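You operate a simulated robot arm through the tools that you are given. There is no shell and no other tool. Be economical: measure what you need, move in short steps, check, and stop when the job is done.

The job below is to be done with a simulated robot arm. You get a single attempt, and the scene is never put back.

TASK
Take the black cartridge that says "OLD" from the long grey tray and leave it on the ledge of the tall cupboard. Take the glass on the top of the small desk and put it away on the top of the shelf cupboard. Take the yellow seal from the top of the safe and leave it on the white paper stack on the top of the sealing table. Take the stamp that says "received" from the left end of the front desk and put it on the top of the archive cupboard. Put the binder marked "cards" from the top of the archive cupboard on the top of the back desk. Put the green coin roll from the wing of the back desk on the output tray of the black printer. Stack the lemon can from the top of the back desk on top of the cherry can. Any order will do. Set down upright: black cartridge, glass.
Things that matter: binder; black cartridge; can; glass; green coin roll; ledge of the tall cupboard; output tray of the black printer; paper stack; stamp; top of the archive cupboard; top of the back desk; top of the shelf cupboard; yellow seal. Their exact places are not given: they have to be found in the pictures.

Only the result counts: the job must be done as asked and must still hold three seconds after the hand-in. Knocking over, shifting, dropping, spilling or breaking anything else fails it. Lids that push on must go on centred and level and be pressed home; caps that screw on are set level and turned clockwise until they are tight.

THE ROBOT
A 6-joint arm with a four-finger gripper on a trunk, on a base that drives. Base frame: it is fixed to the floor where the robot stands at the start and does not move with it; the origin is under the middle of the robot, x ahead of it, y to its left, z up; the surface under the hand at the start is at about z = 75. Lengths are in cm, angles in degrees, forces in N, time in s.
With the tool pointing down near the work surface it reaches from about 10 to 92 cm from the robot's upright axis, wherever it stands. Its first joint turns from -166.0 to 166.0 degrees. Places, roughly: binder [275, -175, 100]; black cartridge [50, 25, 75]; can [50, -250, 75]; glass (7x7x9 cm) [40, -10, 80]; green coin roll [125, -250, 75]; ledge of the tall cupboard [-60, 120, 80]; output tray of the black printer (23x24 cm) [32, -320, 96]; paper stack [-225, 125, 75]; stamp [-175, -250, 75]; top of the archive cupboard [290, -180, 80]; top of the back desk [50, -370, 80]; top of the shelf cupboard [-170, -710, 80]; yellow seal [-125, 125, 125]. Payload 3.43 kg.
The TCP is the grasp point between the finger pads, 3 cm short of the fingertips. In the tool frame z runs along the fingers and y along their closing line. The gripper opens to 12 cm. The gripper's body begins 8.5 cm behind the TCP.
Orientation is told as [roll, pitch, yaw] about the base's x, y, z axes, in that order, counted from this pose: with the fingers straight down and closing along the base's y, the tool's x points along the base's -x, its y along +y and its z along -z.

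THE INTERFACE
- The arm moves only by the tool apply_moves. Its argument "targets" is a list that holds one entry, the list of rows, each a list of 7 numbers: the opening in per cent of the stroke, from 0 (shut) to 100 (fully open), then the shift along the base's x, y, z in mm, then the turn, a rotation vector about the base's x, y, z in degrees. In form: [[[claw, x, y, z, ax, ay, az], ...]]. A call has 1 to 8 rows; each row shifts and turns the commanded pose from where the row before left it. Each row takes 0.2 s and may step no farther than 5 cm and 8.6 degrees from the row before; otherwise, or with a gripper value out of range, the whole call is refused. Where a pose cannot be reached the arm comes as near as it can. A force on the tool above 40 N (or 10 N above the force at the start of the call, whichever is more), or a blocked arm, ends the call early, and 0.2 s more pass. The fingers move at their own pace and stop on an object; they squeeze with about 33 N. The grip force told is the motor's: it shows also when the fingers shut on nothing. Time passes only in rows, and 0.2 s behind the last, so rows that do not move let the fingers close. The reply holds the time, the measured pose of the TCP, the force on the tool along the base axes, the opening and the grip force, in the units named above and with some noise, with the torque about the TCP (base axes, N m) and any sound that the robot's microphone picked up.
- Cameras (640 x 400 px; columns grow to the right, rows downward): "scene" is now at [5.88, 17.38, 144.34]; the picture's right is [-0.31, -0.95, 0.00], its down [-0.65, 0.21, -0.73] and it looks along [0.69, -0.23, -0.69] (base axes); focal length 260 px, centre (320, 200). "wrist" rides on the gripper at [7.1, -1.7, -12] in the tool frame; the picture's right is [0.23, 0.97, 0.00], its down [-0.81, 0.19, -0.55] and it looks along [-0.54, 0.13, 0.83] (tool axes); focal length 275 px, centre (320, 200).
- camera(camera): a new picture of that camera. No time passes.
- lift_body(by): slides the trunk up (or, below 0, down) by that many cm; the arm and the scene camera ride with it, the base frame stays. It gives what a move gives, with no picture.
- drive_base(legs): drives the robot by 1 to 6 legs, each [ahead, left, turn to the left] in cm, cm and degrees, along the robot's own axes; the way and the turn of a leg run together, so that a leg with both is an arc; at most 150 cm and 180 degrees a leg. The arm and the cameras ride along, it lands a little off, and it stops where it bumps. It gives what a move gives.
- head_to(pan, tilt): turns the head with the scene camera to pan (to the left, within 120 degrees either way) and tilt (down, from -29 to 69), counted from straight ahead of the robot. It gives what a move gives.
- probe_pixels(camera, pixels): for up to 12 pixels [column, row] of the newest picture of that camera ("zoom" is the newest enlarged one), the place [x, y, z] in the base frame of the surface seen there, good to about 0.2 cm. No time passes.
- inspect(camera, box): a new picture of the part [left, top, right, bottom] of that camera's present view, enlarged. No time passes.
- finish_job(): hands the job in; it is judged then, once.

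Go step by step. Measure first, check grasps and placings, and put right what went wrong. The budget is 138 turns and 150 pictures, counting those below and the enlarged ones. Unless the task says otherwise, let go and move clear before handing in, and close with one line.

The tools are called after "Call:" by a JSON object that holds its "fn" and its "kwargs". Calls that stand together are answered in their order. apply_moves: Moves the arm, as the interface text tells. Its arguments: {"type":"object","properties":{"targets":{"type":"array"}},"required":["targets"]} The other tools are called the same way: lift_body (by) slides the trunk up or down; drive_base (legs) drives the base; head_to (pan, tilt) turns the head that bears the scene camera; camera (camera) takes a picture; probe_pixels (camera, pixels) gives the place of the surface under pixels of a picture; inspect (camera, box) takes an enlarged picture of a part of a camera's view; finish_job () hands the job in.

At the start:

```text
clock: 0.0
position: [54.59, -3.72, 100.89]
ee_rot: [0.0, 0.1, 0.0]
ft_force: [0.0, 0.8, 0.4]
ft_torque: [0.0, 0.03, 0.02]
opening: 11.98
gripper_force: 0.1
trunk travel left (down, up): [-2.5, 51.5]
robot x, y, heading: [-0.03, -0.38, 0.1]
head pan, tilt: [-18.2, 43.2]
```

scene: 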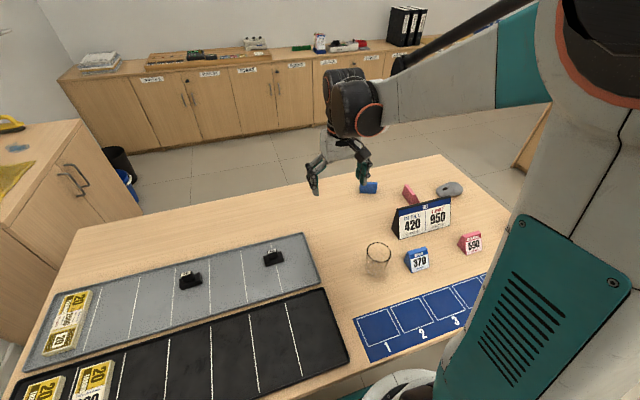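
wrist: 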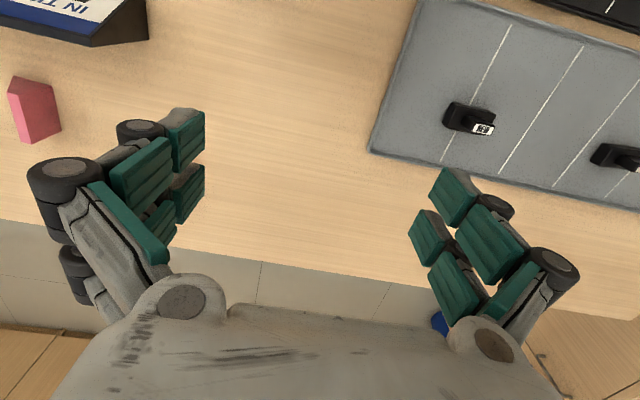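

The scene picture shows two black cartridges on the grey tray, at (190,281) and (272,258), and the glass at (377,257). I'll enlarge these and measure them.

Call:
{"fn": "inspect", "kwargs": {"camera": "scene", "box": [140, 220, 440, 320]}}

Call:
{"fn": "probe_pixels", "kwargs": {"camera": "scene", "pixels": [[190, 275], [185, 287], [273, 252], [268, 262], [377, 246], [378, 274], [366, 262], [390, 262], [230, 260]]}}

Call:
{"fn": "inspect", "kwargs": {"camera": "wrist", "box": [400, 60, 640, 210]}}

```text
2.13 times, centred on (290, 270) of scene
```

zoom: 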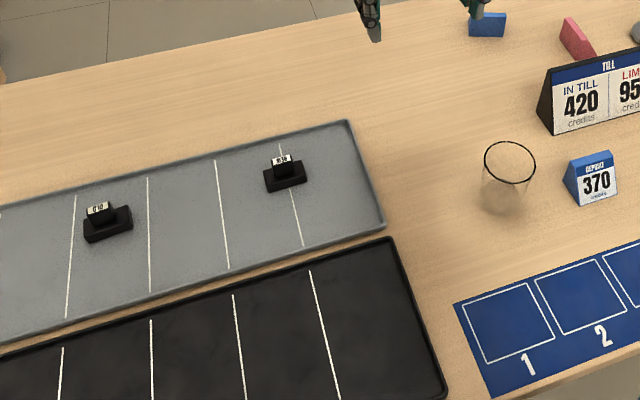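

```text
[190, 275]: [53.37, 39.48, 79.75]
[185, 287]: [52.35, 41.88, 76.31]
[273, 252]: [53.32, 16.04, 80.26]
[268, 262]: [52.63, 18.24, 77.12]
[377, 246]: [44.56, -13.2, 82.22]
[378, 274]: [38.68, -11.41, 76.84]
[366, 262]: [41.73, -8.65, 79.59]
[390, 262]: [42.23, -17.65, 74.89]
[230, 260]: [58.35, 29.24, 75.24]
```

```text
2.67 times, centred on (520, 135) of wrist
```

zoom: 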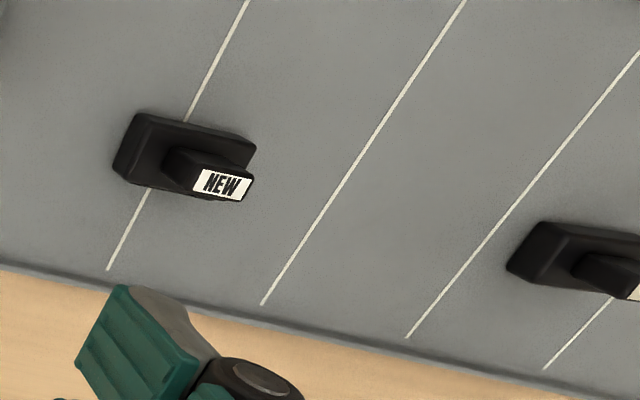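

The right one reads NEW, so the left one at (190,281) should be OLD. I'll enlarge it to confirm and measure it.

Call:
{"fn": "inspect", "kwargs": {"camera": "scene", "box": [165, 262, 213, 292]}}

Call:
{"fn": "probe_pixels", "kwargs": {"camera": "zoom", "pixels": [[200, 170], [330, 150], [200, 330], [490, 270], [340, 200], [280, 130], [200, 250], [480, 220], [420, 170]]}}

Call:
{"fn": "inspect", "kwargs": {"camera": "scene", "box": [350, 235, 414, 275]}}

```text
13.33 times, centred on (189, 277) of scene
```

zoom: 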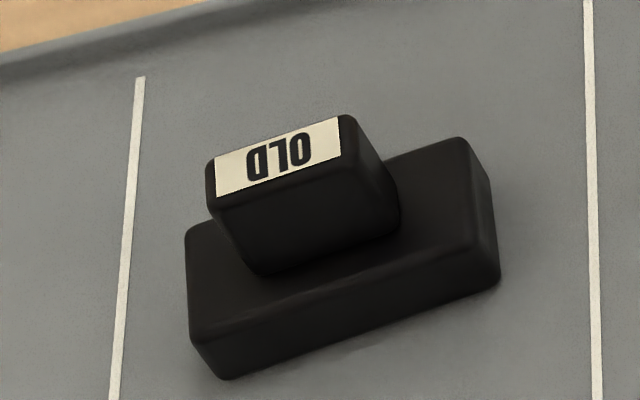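

```text
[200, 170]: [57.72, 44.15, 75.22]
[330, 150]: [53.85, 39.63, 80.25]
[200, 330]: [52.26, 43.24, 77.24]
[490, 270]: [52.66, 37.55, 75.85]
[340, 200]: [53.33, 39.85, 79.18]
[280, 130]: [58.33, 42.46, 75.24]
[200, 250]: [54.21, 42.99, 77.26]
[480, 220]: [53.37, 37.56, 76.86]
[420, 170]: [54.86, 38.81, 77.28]
```

```text
10.00 times, centred on (382, 255) of scene
```

zoom: 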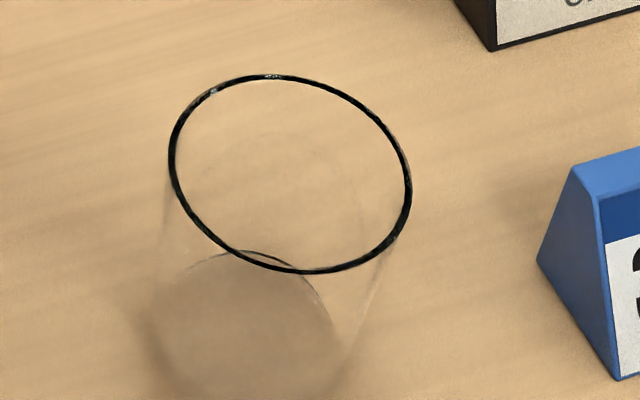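

The left cartridge does read OLD. It is about 6 x 2.8 cm, centred near (53.5, 40.4), with its base top at z 77.2 and its knob top at z 80.3. I'll go over it, turning the fingers to close along x.

Call:
{"fn": "apply_moves", "kwargs": {"targets": [[[60, 0, 40, 0, 0, 0, 8.2], [60, 0, 40, 0, 0, 0, 8.2], [60, 0, 40, 0, 0, 0, 8.2], [60, 0, 40, 0, 0, 0, 8.2], [60, -1, 40, 0, 0, 0, 8.2], [60, -2, 40, 0, 0, 0, 8.2], [60, -2, 40, 0, 0, 0, 8.2], [60, -2, 40, 0, 0, 0, 8.2]]]}}

Call:
{"fn": "apply_moves", "kwargs": {"targets": [[[60, -1, 40, -30, 0, 0, 8.2], [60, -1, 40, -30, 0, 0, 8.2], [60, -1, 40, -30, 0, 0, 8]]]}}

Call:
{"fn": "camera", "kwargs": {"camera": "wrist"}}

Call:
{"fn": "camera", "kwargs": {"camera": "scene"}}

```text
clock: 1.8
position: [53.96, 28.32, 100.89]
ee_rot: [0.0, 0.0, 65.7]
ft_force: [-0.6, -0.5, 0.4]
ft_torque: [-0.01, 0.0, 0.0]
opening: 7.2
gripper_force: 0.1
trunk travel left (down, up): [-2.5, 51.5]
robot x, y, heading: [0.07, 0.3, 0.3]
head pan, tilt: [-18.2, 43.2]
```

```text
clock: 2.6
position: [53.43, 40.78, 92.15]
ee_rot: [0.0, 0.0, 90.0]
ft_force: [-0.4, 0.4, 1.0]
ft_torque: [0.04, -0.01, 0.01]
opening: 7.2
gripper_force: 0.2
trunk travel left (down, up): [-2.5, 51.5]
robot x, y, heading: [0.12, -0.46, 0.0]
head pan, tilt: [-18.2, 43.2]
```

```text
143 pictures are left
```

wrist: 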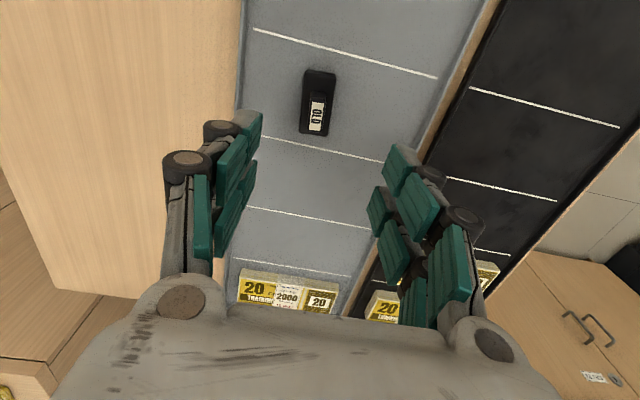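

```text
142 pictures are left
```

scene: 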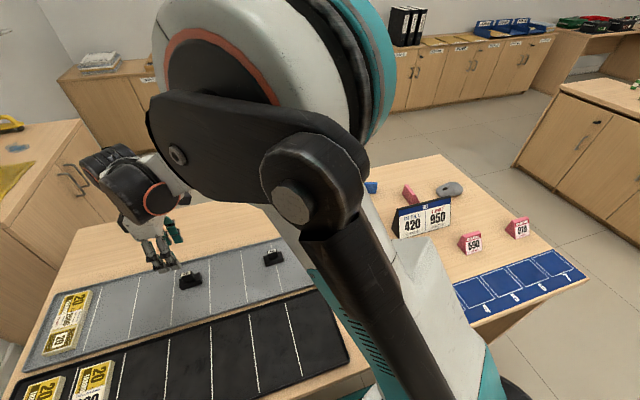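

The wrist picture shows the cartridge at (318,100), about where a point straight below the TCP should appear. I'll probe it to centre accurately.

Call:
{"fn": "inspect", "kwargs": {"camera": "wrist", "box": [270, 60, 366, 120]}}

Call:
{"fn": "probe_pixels", "kwargs": {"camera": "wrist", "pixels": [[305, 80], [335, 80], [305, 128], [327, 130], [319, 72], [318, 100], [316, 115], [303, 105], [332, 105]]}}

```text
6.67 times, centred on (318, 90) of wrist
```

zoom: 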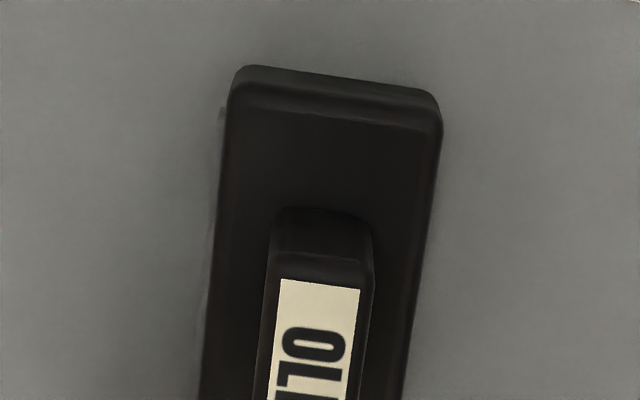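

```text
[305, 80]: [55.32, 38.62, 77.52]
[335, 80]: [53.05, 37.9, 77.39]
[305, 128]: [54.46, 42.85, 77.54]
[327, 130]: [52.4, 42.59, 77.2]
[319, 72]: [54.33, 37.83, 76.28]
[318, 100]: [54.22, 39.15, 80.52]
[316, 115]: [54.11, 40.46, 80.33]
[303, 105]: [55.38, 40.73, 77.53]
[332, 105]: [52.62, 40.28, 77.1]
```

The cartridge centre is about (53.95, 40.5) and it is turned roughly +8°. I'll align, lower to z 79 and close.

Call:
{"fn": "apply_moves", "kwargs": {"targets": [[[60, 5, -3, -40, 0, 0, 7.5], [60, 0, 0, -45, 0, 0, 0], [60, 0, 0, -46, 0, 0, 0], [60, 0, 0, 0, 0, 0, 0], [15, 0, 0, 0, 0, 0, 0], [15, 0, 0, 0, 0, 0, 0], [15, 0, 0, 0, 0, 0, 0]]]}}

Call:
{"fn": "camera", "kwargs": {"camera": "wrist"}}

```text
clock: 4.2
position: [54.17, 40.08, 79.09]
ee_rot: [0.1, 0.0, 97.4]
ft_force: [0.2, -0.2, -0.7]
ft_torque: [-0.03, 0.02, 0.03]
opening: 2.94
gripper_force: 32.7
trunk travel left (down, up): [-2.5, 51.5]
robot x, y, heading: [0.07, 0.49, 0.1]
head pan, tilt: [-18.2, 43.2]
```

```text
140 pictures are left
```

wrist: 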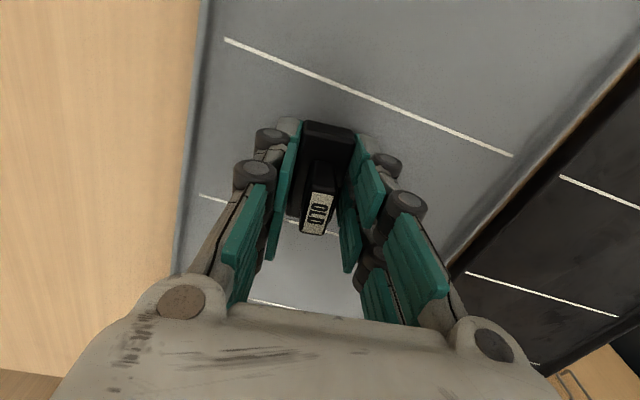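

The fingers hold the cartridge base at a 2.94 cm opening. I'll lift it and turn the head toward the tall cupboard.

Call:
{"fn": "apply_moves", "kwargs": {"targets": [[[15, 0, 0, 50, 0, 0, 0], [15, 0, 0, 50, 0, 0, 0], [15, 0, 0, 50, 0, 0, 0], [15, -30, 0, 30, 0, 0, 0], [15, -40, 0, 20, 0, 0, 0], [15, -40, 0, 0, 0, 0, 0], [15, -40, 0, 0, 0, 0, 0], [15, -40, 0, 0, 0, 0, 0]]]}}

Call:
{"fn": "head_to", "kwargs": {"pan": 110, "tilt": 25}}

Call:
{"fn": "camera", "kwargs": {"camera": "scene"}}

Call:
{"fn": "camera", "kwargs": {"camera": "wrist"}}

```text
clock: 6.0
position: [35.0, 40.18, 98.89]
ee_rot: [-0.1, 0.0, 97.4]
ft_force: [0.7, 1.1, -1.1]
ft_torque: [-0.04, 0.01, 0.03]
opening: 2.94
gripper_force: 32.7
trunk travel left (down, up): [-2.5, 51.5]
robot x, y, heading: [-0.06, 0.49, -0.1]
head pan, tilt: [-18.2, 43.2]
```

```text
clock: 8.1
position: [34.94, 40.26, 99.06]
ee_rot: [0.0, -0.1, 97.4]
ft_force: [0.8, -0.5, -1.0]
ft_torque: [0.01, 0.0, 0.0]
opening: 2.91
gripper_force: 32.4
trunk travel left (down, up): [-2.5, 51.5]
robot x, y, heading: [-0.04, -0.05, -0.0]
head pan, tilt: [110.0, 25.0]
```

```text
139 pictures are left
```

scene: 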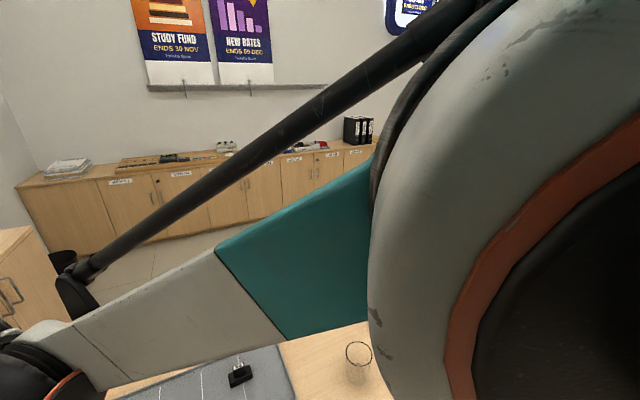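

```text
138 pictures are left
```

wrist: 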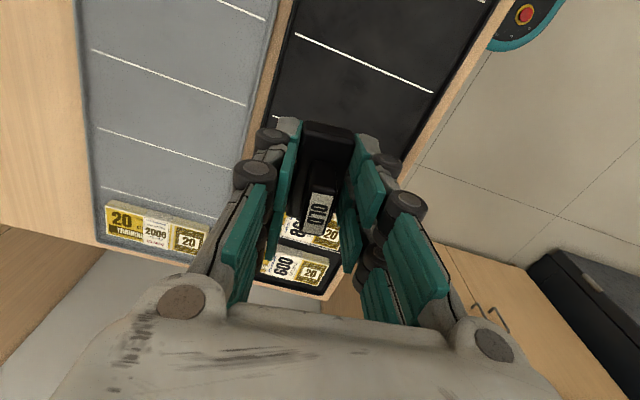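

The head reports pan 110, but the picture still seems to look ahead: the glass is at (357,362) and NEW at (240,375). I'll re-send the head command and take another picture.

Call:
{"fn": "head_to", "kwargs": {"pan": 110, "tilt": 30}}

Call:
{"fn": "camera", "kwargs": {"camera": "scene"}}

Call:
{"fn": "probe_pixels", "kwargs": {"camera": "scene", "pixels": [[50, 150], [320, 60], [400, 390], [100, 200]]}}

```text
clock: 8.8
position: [35.01, 40.24, 98.95]
ee_rot: [0.0, 0.0, 97.5]
ft_force: [-0.6, 0.2, -1.4]
ft_torque: [0.0, 0.02, 0.02]
opening: 2.94
gripper_force: 32.7
trunk travel left (down, up): [-2.5, 51.5]
robot x, y, heading: [-0.07, -0.12, -0.0]
head pan, tilt: [110.0, 30.0]
```

```text
137 pictures are left
```

scene: 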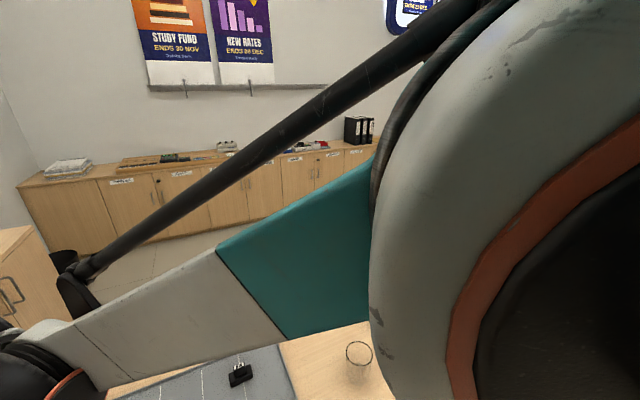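

```text
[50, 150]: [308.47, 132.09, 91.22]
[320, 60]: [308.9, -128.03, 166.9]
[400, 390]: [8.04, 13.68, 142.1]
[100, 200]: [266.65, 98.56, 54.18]
```

The second picture is the same as the first, so the head readings don't match what the camera does. I'll test another head command.

Call:
{"fn": "head_to", "kwargs": {"pan": 40, "tilt": 45}}

Call:
{"fn": "camera", "kwargs": {"camera": "scene"}}

```text
clock: 10.2
position: [35.04, 40.28, 99.07]
ee_rot: [0.0, 0.0, 97.4]
ft_force: [-0.7, 0.1, -0.6]
ft_torque: [0.01, 0.0, -0.01]
opening: 2.94
gripper_force: 33.4
trunk travel left (down, up): [-2.5, 51.5]
robot x, y, heading: [-0.04, -0.25, 0.1]
head pan, tilt: [40.0, 45.0]
```

```text
136 pictures are left
```

scene: 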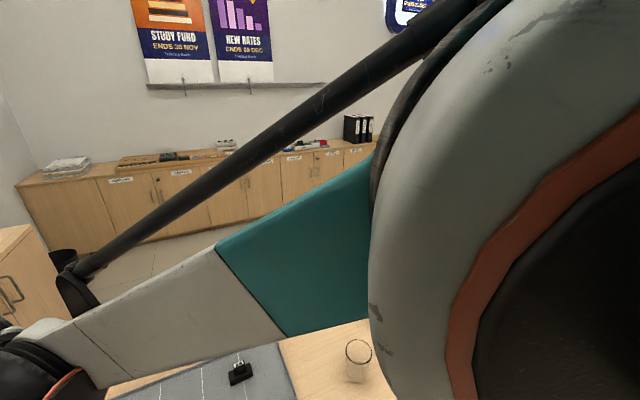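

The head seems jammed in this view while the reading follows the commands. I'll check whether probing still gives true places, using NEW at (240,375) and the tray and glass.

Call:
{"fn": "probe_pixels", "kwargs": {"camera": "scene", "pixels": [[240, 372], [240, 366], [250, 355], [320, 350], [358, 345], [360, 130]]}}

Call:
{"fn": "head_to", "kwargs": {"pan": -18, "tilt": 43}}

Call:
{"fn": "camera", "kwargs": {"camera": "scene"}}

```text
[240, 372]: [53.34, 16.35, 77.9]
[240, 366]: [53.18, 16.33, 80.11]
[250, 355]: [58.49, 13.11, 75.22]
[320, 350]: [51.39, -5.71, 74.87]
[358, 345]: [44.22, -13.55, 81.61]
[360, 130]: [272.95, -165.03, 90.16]
```

```text
clock: 11.4
position: [34.96, 40.3, 99.0]
ee_rot: [0.0, 0.1, 97.6]
ft_force: [-0.4, 0.4, -0.8]
ft_torque: [-0.03, -0.04, -0.02]
opening: 2.91
gripper_force: 33.0
trunk travel left (down, up): [-2.5, 51.5]
robot x, y, heading: [-0.05, 0.22, 0.1]
head pan, tilt: [-18.0, 43.0]
```

```text
135 pictures are left
```

scene: 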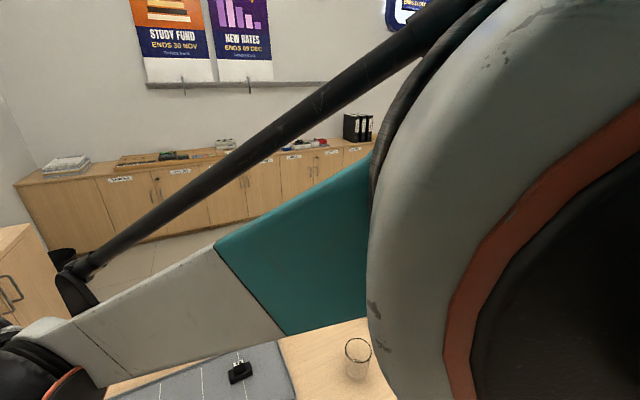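

The head is stuck but probing stays correct, so I'll look around by turning the base. First I'll check what stands within the swing radius on the left, using the wrist picture.

Call:
{"fn": "probe_pixels", "kwargs": {"camera": "wrist", "pixels": [[600, 320], [545, 265], [480, 300], [600, 130], [525, 15], [500, 380], [30, 300], [630, 370]]}}

Call:
{"fn": "probe_pixels", "kwargs": {"camera": "scene", "pixels": [[20, 230], [60, 285], [20, 300], [5, 110], [60, 170], [155, 260]]}}

```text
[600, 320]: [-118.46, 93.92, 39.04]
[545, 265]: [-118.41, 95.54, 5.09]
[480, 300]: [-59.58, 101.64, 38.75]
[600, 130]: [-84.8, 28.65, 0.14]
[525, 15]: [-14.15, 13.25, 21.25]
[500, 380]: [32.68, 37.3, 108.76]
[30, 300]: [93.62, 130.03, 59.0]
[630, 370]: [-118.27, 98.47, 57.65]
```

```text
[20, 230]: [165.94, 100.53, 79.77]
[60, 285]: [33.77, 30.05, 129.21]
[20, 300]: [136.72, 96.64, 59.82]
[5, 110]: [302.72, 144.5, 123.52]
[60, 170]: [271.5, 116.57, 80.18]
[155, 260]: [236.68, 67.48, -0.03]
```

The tall cupboard's front is at y ≈ 101 and the safe is beside it, with free floor around the robot. I'll turn 120° left.

Call:
{"fn": "drive_base", "kwargs": {"legs": [[0, 0, 120]]}}

Call:
{"fn": "camera", "kwargs": {"camera": "scene"}}

Call:
{"fn": "camera", "kwargs": {"camera": "wrist"}}

```text
clock: 17.0
position: [-52.75, 6.93, 99.0]
ee_rot: [0.1, 0.1, -139.1]
ft_force: [0.0, -0.2, -0.5]
ft_torque: [0.03, 0.0, -0.02]
opening: 2.92
gripper_force: 32.7
trunk travel left (down, up): [-2.5, 51.5]
robot x, y, heading: [-0.04, 0.1, 123.3]
head pan, tilt: [-18.0, 43.0]
```

```text
134 pictures are left
```

scene: 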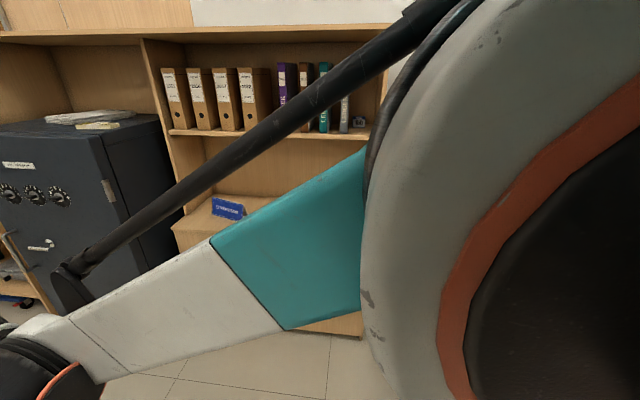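

```text
133 pictures are left
```

wrist: 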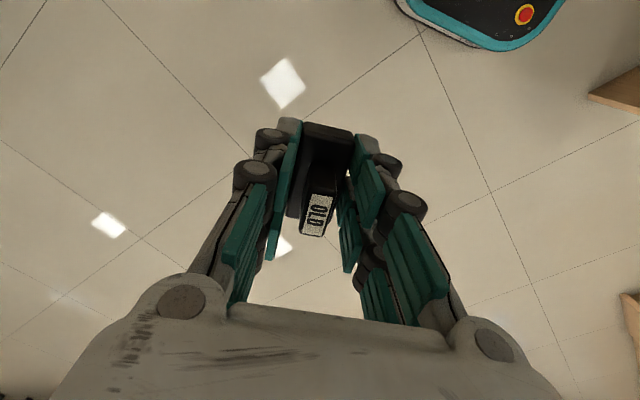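

I see the safe on the left and the tall cupboard with shelves, plus a blue sign at (228,208) on what may be the ledge. I'll measure it.

Call:
{"fn": "inspect", "kwargs": {"camera": "scene", "box": [140, 40, 400, 260]}}

Call:
{"fn": "probe_pixels", "kwargs": {"camera": "scene", "pixels": [[228, 208], [195, 215], [205, 245], [240, 196], [270, 196], [175, 230], [228, 220], [110, 115], [60, 150], [250, 150], [85, 125], [340, 320]]}}

```text
1.82 times, centred on (270, 150) of scene
```

zoom: 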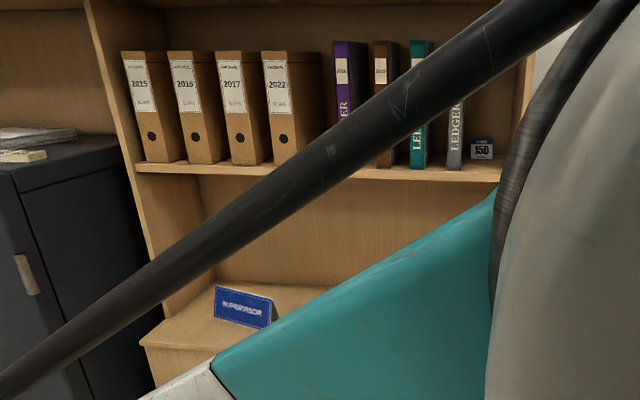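

```text
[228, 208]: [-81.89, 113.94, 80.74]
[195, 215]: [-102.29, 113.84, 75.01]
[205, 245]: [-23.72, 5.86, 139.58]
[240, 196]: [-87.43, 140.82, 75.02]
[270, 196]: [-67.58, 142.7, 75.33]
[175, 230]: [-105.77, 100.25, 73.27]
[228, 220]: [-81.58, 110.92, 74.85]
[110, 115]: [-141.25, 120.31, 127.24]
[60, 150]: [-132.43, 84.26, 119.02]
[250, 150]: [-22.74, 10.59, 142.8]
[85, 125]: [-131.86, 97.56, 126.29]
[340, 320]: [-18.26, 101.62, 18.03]
```

The ledge is at z 75, from x ≈ -106 rightward with its front at y ≈ 100, and the SUPERVISOR sign stands near x -82. I'll drive in front of it and face it squarely.

Call:
{"fn": "drive_base", "kwargs": {"legs": [[50, 6, 0], [0, 0, -33]]}}

Call:
{"fn": "camera", "kwargs": {"camera": "scene"}}

Call:
{"fn": "camera", "kwargs": {"camera": "wrist"}}

```text
clock: 21.5
position: [-72.84, 72.16, 98.98]
ee_rot: [0.0, 0.1, -171.7]
ft_force: [1.0, -0.5, 0.0]
ft_torque: [0.0, 0.0, 0.01]
opening: 2.92
gripper_force: 32.7
trunk travel left (down, up): [-2.5, 51.5]
robot x, y, heading: [-31.92, 37.53, 90.6]
head pan, tilt: [-18.0, 43.0]
```

```text
131 pictures are left
```

scene: 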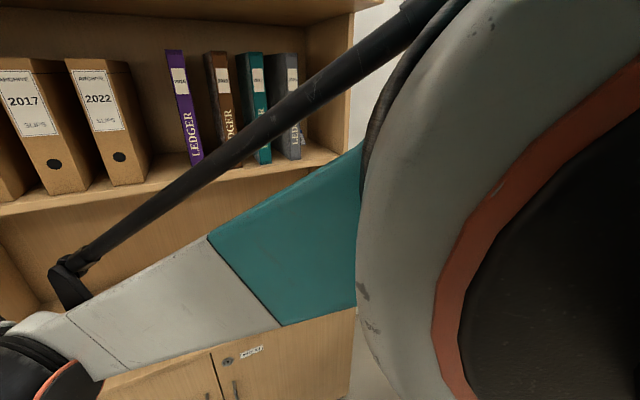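

```text
130 pictures are left
```

wrist: 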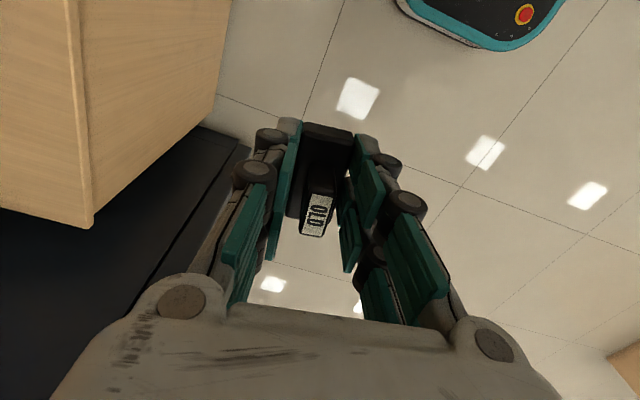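

I'll measure the height and depth of the shelf above and the cupboard's front, since the vertical gripper must not touch it.

Call:
{"fn": "probe_pixels", "kwargs": {"camera": "scene", "pixels": [[60, 207], [150, 185], [330, 158], [100, 240], [150, 370], [300, 325], [200, 12], [40, 300], [345, 200], [250, 18]]}}

Call:
{"fn": "apply_moves", "kwargs": {"targets": [[[15, 40, -10, 0, 0, 0, 0], [15, 40, -10, 0, 0, 0, 0], [15, 40, 0, 0, 0, 0, 0], [15, 40, 0, 0, 0, 0, 0], [15, 40, 0, 0, 0, 0, 0], [15, 40, 0, 0, 0, 0, 0], [15, 40, 0, 0, 0, 0, 0]]]}}

Call:
{"fn": "camera", "kwargs": {"camera": "scene"}}

```text
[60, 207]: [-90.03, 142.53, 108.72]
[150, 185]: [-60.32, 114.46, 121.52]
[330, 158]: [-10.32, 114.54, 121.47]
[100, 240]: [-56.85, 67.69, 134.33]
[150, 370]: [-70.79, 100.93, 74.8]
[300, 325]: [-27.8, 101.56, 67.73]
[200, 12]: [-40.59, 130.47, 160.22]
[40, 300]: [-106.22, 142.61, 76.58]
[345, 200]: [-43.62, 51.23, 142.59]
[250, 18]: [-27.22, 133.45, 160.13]
```

```text
clock: 23.1
position: [-45.0, 70.02, 99.09]
ee_rot: [0.0, 0.0, -171.7]
ft_force: [-0.2, 0.0, 0.2]
ft_torque: [-0.01, -0.05, 0.01]
opening: 2.89
gripper_force: 33.1
trunk travel left (down, up): [-2.5, 51.5]
robot x, y, heading: [-32.4, 37.51, 90.9]
head pan, tilt: [-18.0, 43.0]
```

```text
129 pictures are left
```

scene: 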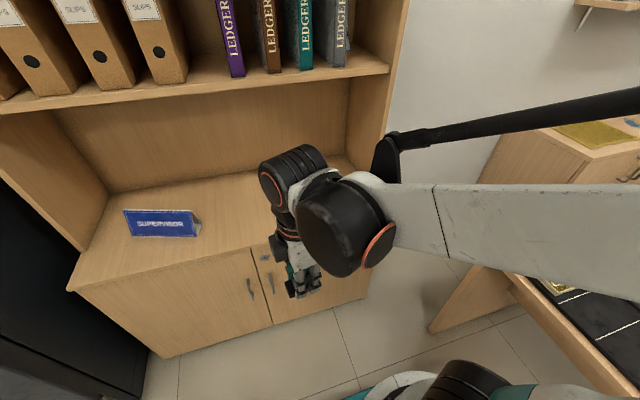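

The arm had been blocking the head, and the view now matches the head reading. The ledge to the right of the sign is empty, and the shelf above starts at y 114.5, z 120. I'll place the cartridge at about (-42, 106.5).

Call:
{"fn": "apply_moves", "kwargs": {"targets": [[[15, 5, 45, 0, 0, 0, 0], [15, 5, 45, 0, 0, 0, 0], [15, 5, 45, 0, 0, 0, 0], [15, 5, 45, 0, 0, 0, 0], [15, 5, 45, 0, 0, 0, 0], [15, 5, 45, 0, 0, 0, 0], [15, 0, 45, 0, 0, 0, 0], [15, 0, 45, -50, 0, 0, 0]]]}}

Call:
{"fn": "apply_moves", "kwargs": {"targets": [[[15, 0, 5, -50, 0, 0, 0], [15, 0, 0, -50, 0, 0, 0], [15, 0, 0, -30, 0, 0, 0], [15, 0, 0, -10, 0, 0, 0], [15, 0, 0, 0, 0, 0, 0]]]}}

Call:
{"fn": "camera", "kwargs": {"camera": "wrist"}}

Call:
{"fn": "camera", "kwargs": {"camera": "scene"}}

```text
refused: row 8 steps farther than a row can; nothing moved
```

```text
refused: row 1 steps farther than a row can; nothing moved
```

```text
128 pictures are left
```

wrist: 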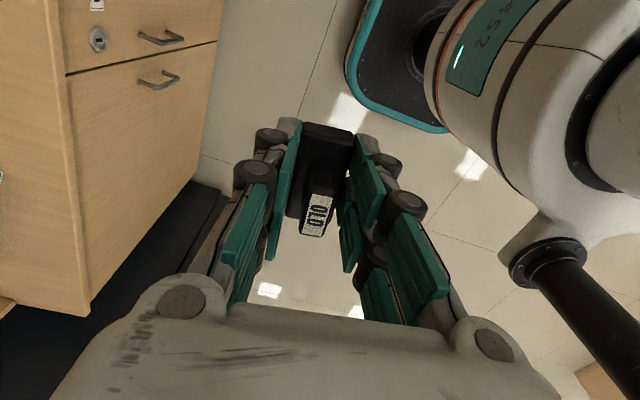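

```text
127 pictures are left
```

scene: 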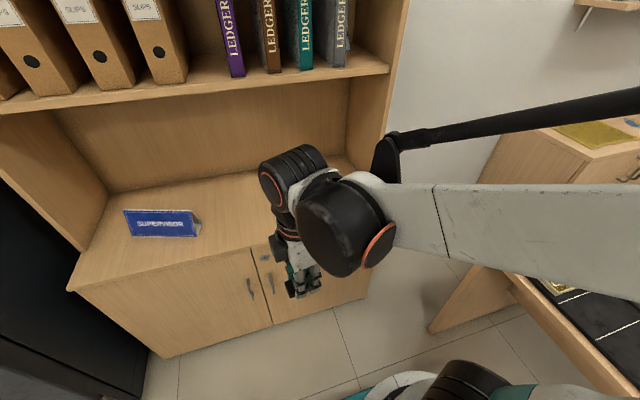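

The first call was refused because the combined steps were too long, and nothing moved. I'll move forward in smaller steps.

Call:
{"fn": "apply_moves", "kwargs": {"targets": [[[15, 5, 46, 0, 0, 0, 0], [15, 5, 46, 0, 0, 0, 0], [15, 5, 46, 0, 0, 0, 0], [15, 5, 46, 0, 0, 0, 0], [15, 5, 46, 0, 0, 0, 0], [15, 5, 46, 0, 0, 0, 0], [15, 0, 46, 0, 0, 0, 0], [15, 0, 43, 0, 0, 0, 0]]]}}

Call:
{"fn": "camera", "kwargs": {"camera": "scene"}}

```text
clock: 24.9
position: [-41.93, 106.76, 99.04]
ee_rot: [0.0, 0.0, -171.7]
ft_force: [0.9, 0.8, -1.1]
ft_torque: [0.03, -0.02, 0.0]
opening: 2.9
gripper_force: 33.2
trunk travel left (down, up): [-2.5, 51.5]
robot x, y, heading: [-31.9, 37.54, 90.9]
head pan, tilt: [-18.0, 43.0]
```

```text
126 pictures are left
```

scene: 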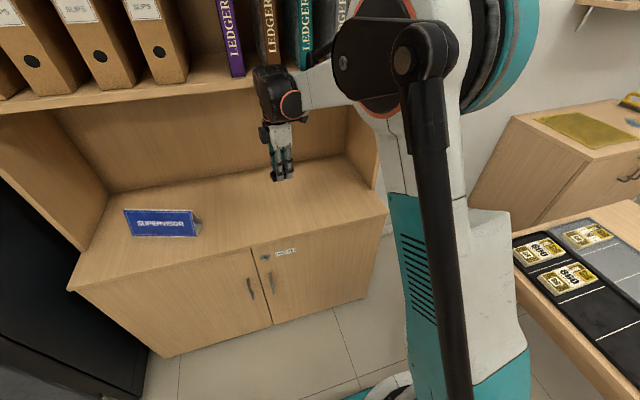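

The wrist passes close in front of the upper shelf, so I'll back off 1.5 cm while lowering.

Call:
{"fn": "apply_moves", "kwargs": {"targets": [[[15, 0, -15, 0, 0, 0, 0], [15, 0, 0, -45, 0, 0, 0], [15, 0, 0, -45, 0, 0, 0], [15, 0, 0, -45, 0, 0, 0], [15, 0, 0, -40, 0, 0, 0], [15, 0, 0, -15, 0, 0, 0], [15, 0, 0, -8, 0, 0, 0]]]}}

Call:
{"fn": "camera", "kwargs": {"camera": "scene"}}

```text
clock: 26.5
position: [-41.93, 105.08, 79.05]
ee_rot: [0.0, 0.0, -171.8]
ft_force: [-1.1, 1.0, -0.5]
ft_torque: [0.0, -0.01, -0.01]
opening: 2.95
gripper_force: 33.3
trunk travel left (down, up): [-2.5, 51.5]
robot x, y, heading: [-31.84, 37.9, 90.9]
head pan, tilt: [-18.0, 43.0]
```

```text
125 pictures are left
```

scene: 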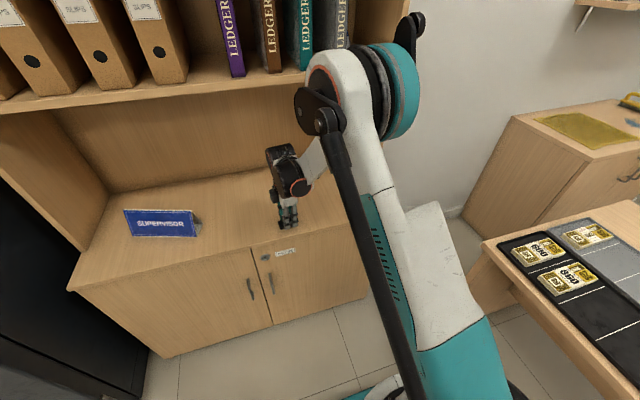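

The cartridge is a hair above the ledge. I'll press down slightly until contact and then release.

Call:
{"fn": "apply_moves", "kwargs": {"targets": [[[15, 0, 0, -2, 0, 0, 0], [15, 0, 0, -1, 0, 0, 0]]]}}

Call:
{"fn": "apply_moves", "kwargs": {"targets": [[[40, 0, 0, 0, 0, 0, 0], [45, 0, 0, 0, 0, 0, 0], [45, 0, 0, 40, 0, 0, 0], [45, 0, 0, 45, 0, 0, 0], [45, 0, -40, 25, 0, 0, 0], [45, 0, -45, 0, 0, 0, 0], [45, 0, -45, 0, 0, 0, 0], [45, 0, -45, 0, 0, 0, 0]]]}}

Call:
{"fn": "camera", "kwargs": {"camera": "scene"}}

```text
clock: 27.1
position: [-41.89, 105.21, 78.85]
ee_rot: [0.0, 0.0, -171.8]
ft_force: [0.0, 0.0, -1.0]
ft_torque: [-0.01, -0.01, 0.03]
opening: 2.93
gripper_force: 33.4
trunk travel left (down, up): [-2.5, 51.5]
robot x, y, heading: [-32.22, 37.74, 90.9]
head pan, tilt: [-18.0, 43.0]
```

```text
clock: 28.9
position: [-41.7, 87.47, 89.82]
ee_rot: [0.0, 0.0, -171.7]
ft_force: [-0.2, 1.0, -0.3]
ft_torque: [-0.03, 0.01, -0.02]
opening: 5.41
gripper_force: 0.1
trunk travel left (down, up): [-2.5, 51.5]
robot x, y, heading: [-32.15, 37.35, 90.7]
head pan, tilt: [-18.0, 43.0]
```

```text
124 pictures are left
```

scene: 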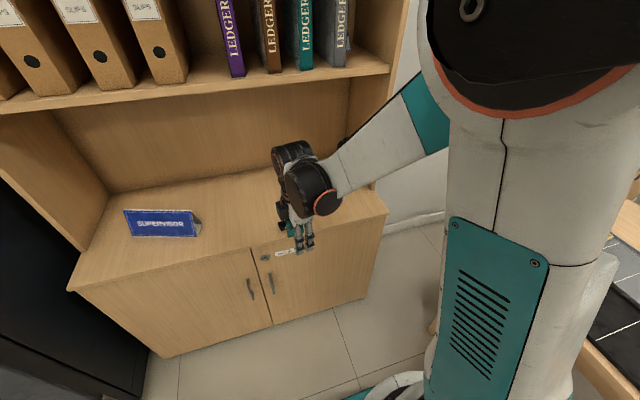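

I've released and backed off, but the gripper hides the ledge spot. I'll pull the arm back and up so I can verify.

Call:
{"fn": "apply_moves", "kwargs": {"targets": [[[45, 0, -40, 30, 0, 0, 0], [45, 0, -40, 30, 0, 0, 0], [45, 40, 0, 30, 0, 0, 0], [45, 40, 0, 30, 0, 0, 0], [45, 40, 0, 0, 0, 0, 0], [45, 40, 0, 0, 0, 0, 0]]]}}

Call:
{"fn": "camera", "kwargs": {"camera": "scene"}}

```text
clock: 30.3
position: [-25.67, 79.62, 101.73]
ee_rot: [0.0, 0.0, -171.7]
ft_force: [-0.2, -0.9, -0.4]
ft_torque: [-0.01, -0.02, -0.01]
opening: 5.41
gripper_force: 0.0
trunk travel left (down, up): [-2.5, 51.5]
robot x, y, heading: [-32.15, 37.51, 90.9]
head pan, tilt: [-18.0, 43.0]
```

```text
123 pictures are left
```

scene: 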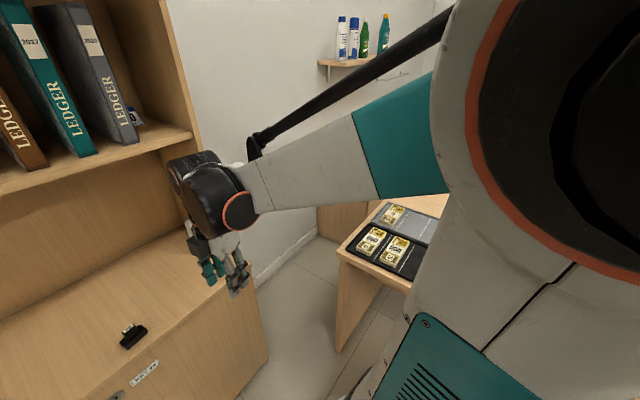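

The cartridge stands upright on the ledge at (134,335). Next I'll raise the trunk for the safe top and drive left, in front of the safe.

Call:
{"fn": "lift_body", "kwargs": {"by": 45}}

Call:
{"fn": "drive_base", "kwargs": {"legs": [[-12, 80, 0]]}}

Call:
{"fn": "head_to", "kwargs": {"pan": 0, "tilt": 40}}

Call:
{"fn": "camera", "kwargs": {"camera": "scene"}}

Call:
{"fn": "camera", "kwargs": {"camera": "wrist"}}

```text
refused: 45 is not a number from -40 to 40
```

```text
clock: 34.6
position: [-106.95, 66.46, 101.74]
ee_rot: [0.1, 0.1, -171.3]
ft_force: [0.1, 0.0, 0.2]
ft_torque: [-0.02, -0.02, 0.04]
opening: 5.38
gripper_force: 0.0
trunk travel left (down, up): [-2.5, 51.5]
robot x, y, heading: [-113.35, 24.27, 91.2]
head pan, tilt: [-18.0, 43.0]
```

```text
clock: 35.5
position: [-107.03, 66.47, 101.86]
ee_rot: [0.0, 0.1, -171.4]
ft_force: [0.5, -0.4, -0.3]
ft_torque: [0.0, -0.03, 0.02]
opening: 5.39
gripper_force: 0.1
trunk travel left (down, up): [-2.5, 51.5]
robot x, y, heading: [-113.53, 24.5, 91.4]
head pan, tilt: [0.0, 40.0]
```

```text
122 pictures are left
```

scene: 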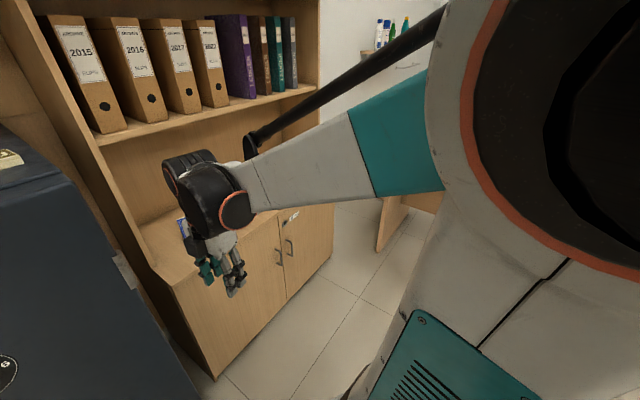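

```text
121 pictures are left
```

wrist: 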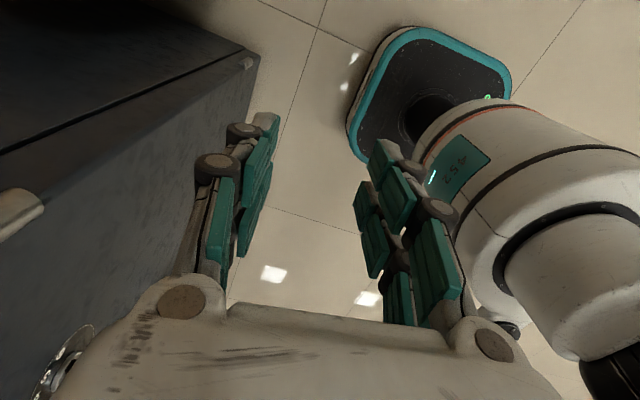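

The folded elbow is pushing the head aside. I'll raise the trunk 40 and extend the arm, which frees the head.

Call:
{"fn": "lift_body", "kwargs": {"by": 40}}

Call:
{"fn": "apply_moves", "kwargs": {"targets": [[[60, -20, 20, 30, 0, 0, 0], [60, -20, 30, 20, 0, 0, 0], [60, 0, 40, 0, 0, 0, 0], [60, 0, 40, 0, 0, 0, 0], [60, 0, 40, 0, 0, 0, 0]]]}}

Call:
{"fn": "head_to", "kwargs": {"pan": 10, "tilt": 40}}

Call:
{"fn": "camera", "kwargs": {"camera": "scene"}}

Call:
{"fn": "camera", "kwargs": {"camera": "wrist"}}

```text
clock: 39.3
position: [-106.96, 66.38, 141.76]
ee_rot: [-0.1, 0.0, -171.5]
ft_force: [-0.7, -0.3, 0.3]
ft_torque: [-0.01, -0.02, 0.01]
opening: 5.41
gripper_force: 0.1
trunk travel left (down, up): [-42.5, 11.5]
robot x, y, heading: [-113.05, 24.68, 91.1]
head pan, tilt: [0.0, 40.0]
```

```text
clock: 40.5
position: [-111.13, 83.66, 146.67]
ee_rot: [0.1, 0.0, -171.4]
ft_force: [1.2, 1.6, -1.1]
ft_torque: [-0.08, 0.01, -0.01]
opening: 7.2
gripper_force: 0.0
trunk travel left (down, up): [-42.5, 11.5]
robot x, y, heading: [-113.16, 25.17, 91.4]
head pan, tilt: [0.0, 40.0]
```

```text
clock: 41.2
position: [-111.1, 83.59, 146.82]
ee_rot: [0.0, 0.0, -171.4]
ft_force: [0.4, 0.4, 0.1]
ft_torque: [-0.02, 0.0, -0.01]
opening: 7.19
gripper_force: 0.1
trunk travel left (down, up): [-42.5, 11.5]
robot x, y, heading: [-113.34, 24.88, 91.0]
head pan, tilt: [10.0, 40.0]
```

```text
120 pictures are left
```

scene: 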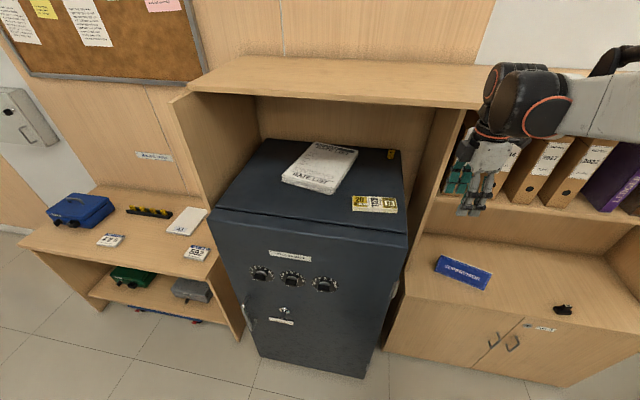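

```text
119 pictures are left
```

wrist: 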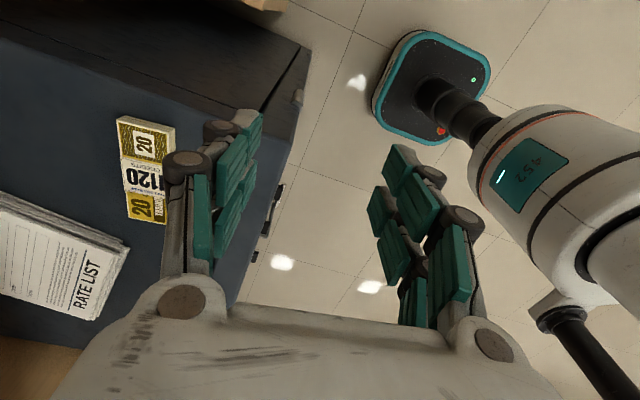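

The head is free now. A small yellow object sits on the safe at (391,153), and the sealing table on the left has a white stack at (187,221). I'll enlarge both and measure.

Call:
{"fn": "inspect", "kwargs": {"camera": "scene", "box": [270, 130, 430, 230]}}

Call:
{"fn": "inspect", "kwargs": {"camera": "scene", "box": [20, 170, 240, 310]}}

Call:
{"fn": "probe_pixels", "kwargs": {"camera": "scene", "pixels": [[391, 153], [391, 150], [388, 156], [385, 168], [187, 221], [203, 212], [170, 232], [175, 212], [192, 232], [145, 250], [440, 90], [260, 62]]}}

```text
4.00 times, centred on (350, 180) of scene
```

zoom: 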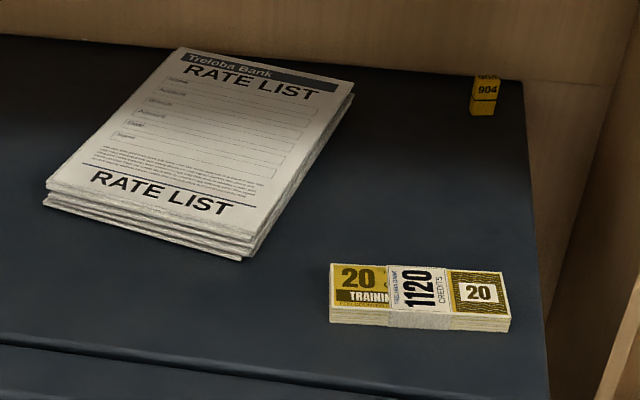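

```text
2.86 times, centred on (130, 240) of scene
```

zoom: 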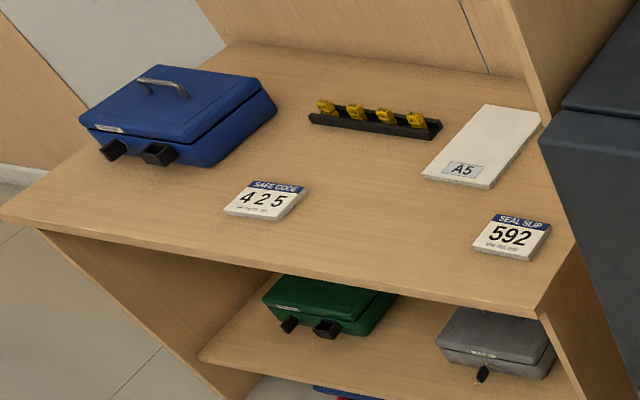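

```text
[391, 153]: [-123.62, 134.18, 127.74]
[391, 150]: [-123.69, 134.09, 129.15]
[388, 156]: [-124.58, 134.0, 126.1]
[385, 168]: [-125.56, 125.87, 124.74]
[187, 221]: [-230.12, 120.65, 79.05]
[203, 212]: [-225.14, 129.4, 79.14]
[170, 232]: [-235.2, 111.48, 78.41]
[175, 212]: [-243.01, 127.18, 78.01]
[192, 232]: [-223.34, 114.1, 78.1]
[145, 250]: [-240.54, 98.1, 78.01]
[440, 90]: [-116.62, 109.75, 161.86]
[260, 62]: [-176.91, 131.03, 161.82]
```

The seal (904) stands at about (-123.6, 134, 125–129) under a top board at z ≈ 160, so I need a tilted, forward-pointing tool. The A5 paper stack top is at z ≈ 79. I'll measure the walls, the board front, the seal size and my base footprint.

Call:
{"fn": "inspect", "kwargs": {"camera": "scene", "box": [375, 140, 407, 160]}}

Call:
{"fn": "probe_pixels", "kwargs": {"camera": "scene", "pixels": [[420, 150], [425, 215], [408, 130], [340, 96], [300, 80], [395, 210], [403, 240], [410, 200], [395, 167], [401, 152], [330, 282], [225, 150]]}}

Call:
{"fn": "probe_pixels", "kwargs": {"camera": "wrist", "pixels": [[372, 125], [488, 70], [408, 40], [400, 142], [120, 190], [165, 130], [250, 60], [295, 95]]}}

Call:
{"fn": "probe_pixels", "kwargs": {"camera": "zoom", "pixels": [[300, 200], [340, 200], [320, 260], [320, 150], [280, 280]]}}

```text
16.00 times, centred on (391, 150) of scene
```

zoom: 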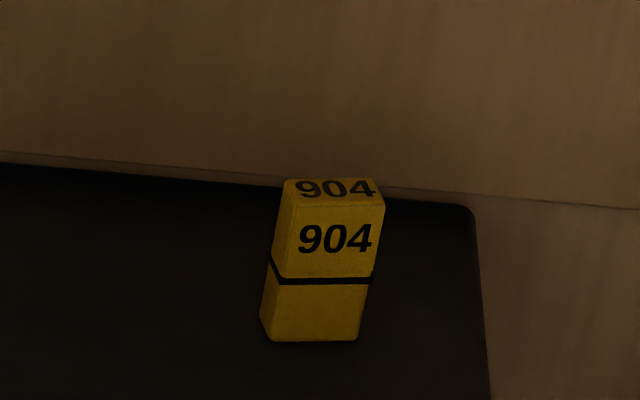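

```text
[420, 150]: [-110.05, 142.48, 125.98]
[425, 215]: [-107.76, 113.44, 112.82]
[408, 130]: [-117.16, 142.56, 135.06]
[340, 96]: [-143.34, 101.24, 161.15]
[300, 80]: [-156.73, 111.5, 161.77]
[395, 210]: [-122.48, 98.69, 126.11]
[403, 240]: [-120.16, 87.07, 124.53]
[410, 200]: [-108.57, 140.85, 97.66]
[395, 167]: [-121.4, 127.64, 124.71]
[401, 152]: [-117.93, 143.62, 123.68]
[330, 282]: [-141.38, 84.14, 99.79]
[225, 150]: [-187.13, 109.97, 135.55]
```

```text
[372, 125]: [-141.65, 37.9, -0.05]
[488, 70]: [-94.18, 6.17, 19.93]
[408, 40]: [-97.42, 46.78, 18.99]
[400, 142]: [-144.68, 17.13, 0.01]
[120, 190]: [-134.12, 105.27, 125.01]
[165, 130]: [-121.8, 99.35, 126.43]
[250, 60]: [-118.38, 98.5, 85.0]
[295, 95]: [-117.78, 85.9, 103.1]
```

```text
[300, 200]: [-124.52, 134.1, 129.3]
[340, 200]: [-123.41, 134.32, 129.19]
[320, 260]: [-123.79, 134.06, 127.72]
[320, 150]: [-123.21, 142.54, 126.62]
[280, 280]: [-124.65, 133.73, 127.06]
```

The seal is about 2.4 cm wide, front face at y 134, height 124.7–129.3. The right wall is at x -108, the board front at y 100.5, and the base front is about 22 cm ahead of the robot axis. I'll turn the tool so the fingers close along x.

Call:
{"fn": "apply_moves", "kwargs": {"targets": [[[60, -10, -5, 0, 0, 0, -8.3], [60, -10, -5, 0, 0, 0, -8.3], [60, -15, -5, 0, 0, 0, -8.3], [60, -15, -5, 0, 0, 0, -8.3], [60, -15, 0, 0, 0, 0, -8.3], [60, -15, 0, 0, 0, 0, -8.3], [60, -15, 0, 0, 0, 0, -8.3], [60, -15, 0, 0, 0, 0, -8.3]]]}}

Call:
{"fn": "apply_moves", "kwargs": {"targets": [[[60, -5, 0, 0, 0, 0, -8.2], [60, -5, 0, 0, 0, 0, -8.2], [60, 0, 0, 0, 0, 0, -8.2], [60, 0, 0, 0, 0, 0, -7.6], [60, 0, 0, 0, 8.5, 0, 0], [60, 0, 0, 0, 8.5, 0, 0], [60, 0, 0, 0, 8.5, 0, 0], [60, 0, 0, 0, 8.5, 0, 0]]]}}

Call:
{"fn": "apply_moves", "kwargs": {"targets": [[[60, 0, 0, 0, 8.5, 0, 0], [60, 0, 0, 0, 8.5, 0, 0], [60, 0, 0, 0, 8.5, 0, 0]]]}}

Call:
{"fn": "camera", "kwargs": {"camera": "scene"}}

Call:
{"fn": "camera", "kwargs": {"camera": "wrist"}}

```text
clock: 43.0
position: [-122.09, 81.45, 146.67]
ee_rot: [0.0, -0.1, 122.0]
ft_force: [-1.3, -1.1, 0.1]
ft_torque: [-0.02, 0.0, -0.01]
opening: 7.21
gripper_force: 0.1
trunk travel left (down, up): [-42.5, 11.5]
robot x, y, heading: [-113.49, 24.75, 90.9]
head pan, tilt: [10.0, 40.0]
```

```text
clock: 44.8
position: [-122.88, 81.4, 146.96]
ee_rot: [0.0, -34.1, 90.0]
ft_force: [-0.1, -0.3, 0.4]
ft_torque: [0.02, 0.02, 0.03]
opening: 7.22
gripper_force: 0.0
trunk travel left (down, up): [-42.5, 11.5]
robot x, y, heading: [-113.29, 24.85, 91.2]
head pan, tilt: [10.0, 40.0]
```

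```text
clock: 45.6
position: [-123.05, 81.49, 147.02]
ee_rot: [0.1, -59.6, 90.0]
ft_force: [0.4, 0.5, 0.1]
ft_torque: [-0.02, -0.02, -0.01]
opening: 7.18
gripper_force: 0.1
trunk travel left (down, up): [-42.5, 11.5]
robot x, y, heading: [-113.37, 24.58, 90.9]
head pan, tilt: [10.0, 40.0]
```

```text
115 pictures are left
```

scene: 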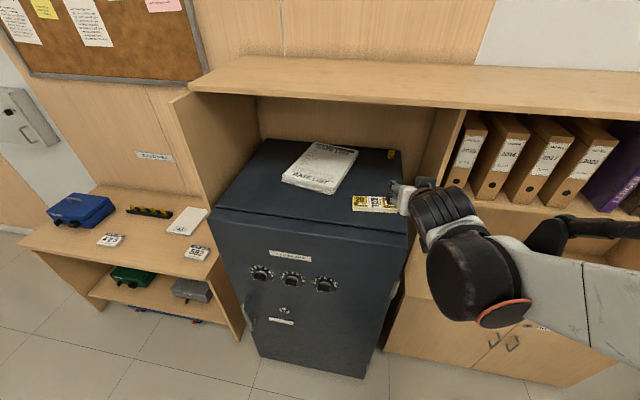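

```text
114 pictures are left
```

wrist: 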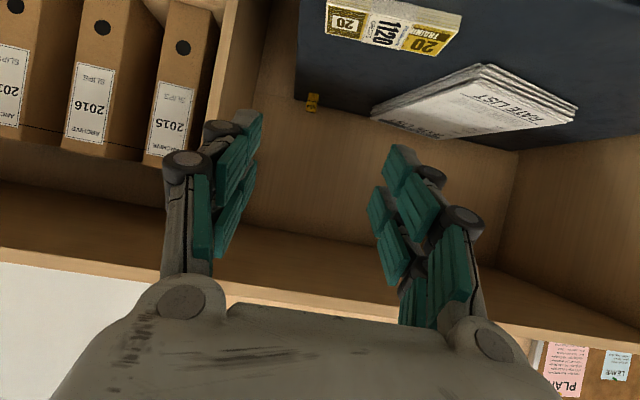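

The tool now points forward at 30° below level. Before entering the niche I'll measure how far the wrist parts stick out to the right, since the wall is at x -108.

Call:
{"fn": "inspect", "kwargs": {"camera": "scene", "box": [370, 160, 562, 340]}}

Call:
{"fn": "probe_pixels", "kwargs": {"camera": "scene", "pixels": [[440, 210], [468, 205], [480, 220], [450, 240], [490, 245], [500, 300], [525, 300], [470, 280], [530, 265], [600, 290], [400, 190], [430, 185]]}}

```text
2.22 times, centred on (466, 250) of scene
```

zoom: 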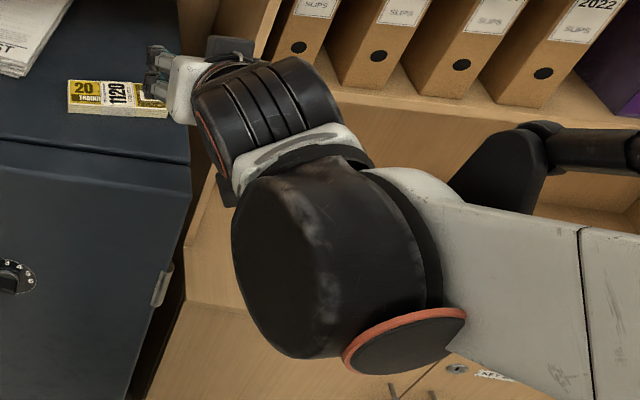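

```text
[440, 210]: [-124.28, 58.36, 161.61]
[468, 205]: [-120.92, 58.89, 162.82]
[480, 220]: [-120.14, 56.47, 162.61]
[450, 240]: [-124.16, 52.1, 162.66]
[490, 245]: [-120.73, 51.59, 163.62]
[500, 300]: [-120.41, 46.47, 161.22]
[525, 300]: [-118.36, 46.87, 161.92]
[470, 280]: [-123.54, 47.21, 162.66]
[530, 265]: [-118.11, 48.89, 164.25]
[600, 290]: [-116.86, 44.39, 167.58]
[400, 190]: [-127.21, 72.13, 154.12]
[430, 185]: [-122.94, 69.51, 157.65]
```

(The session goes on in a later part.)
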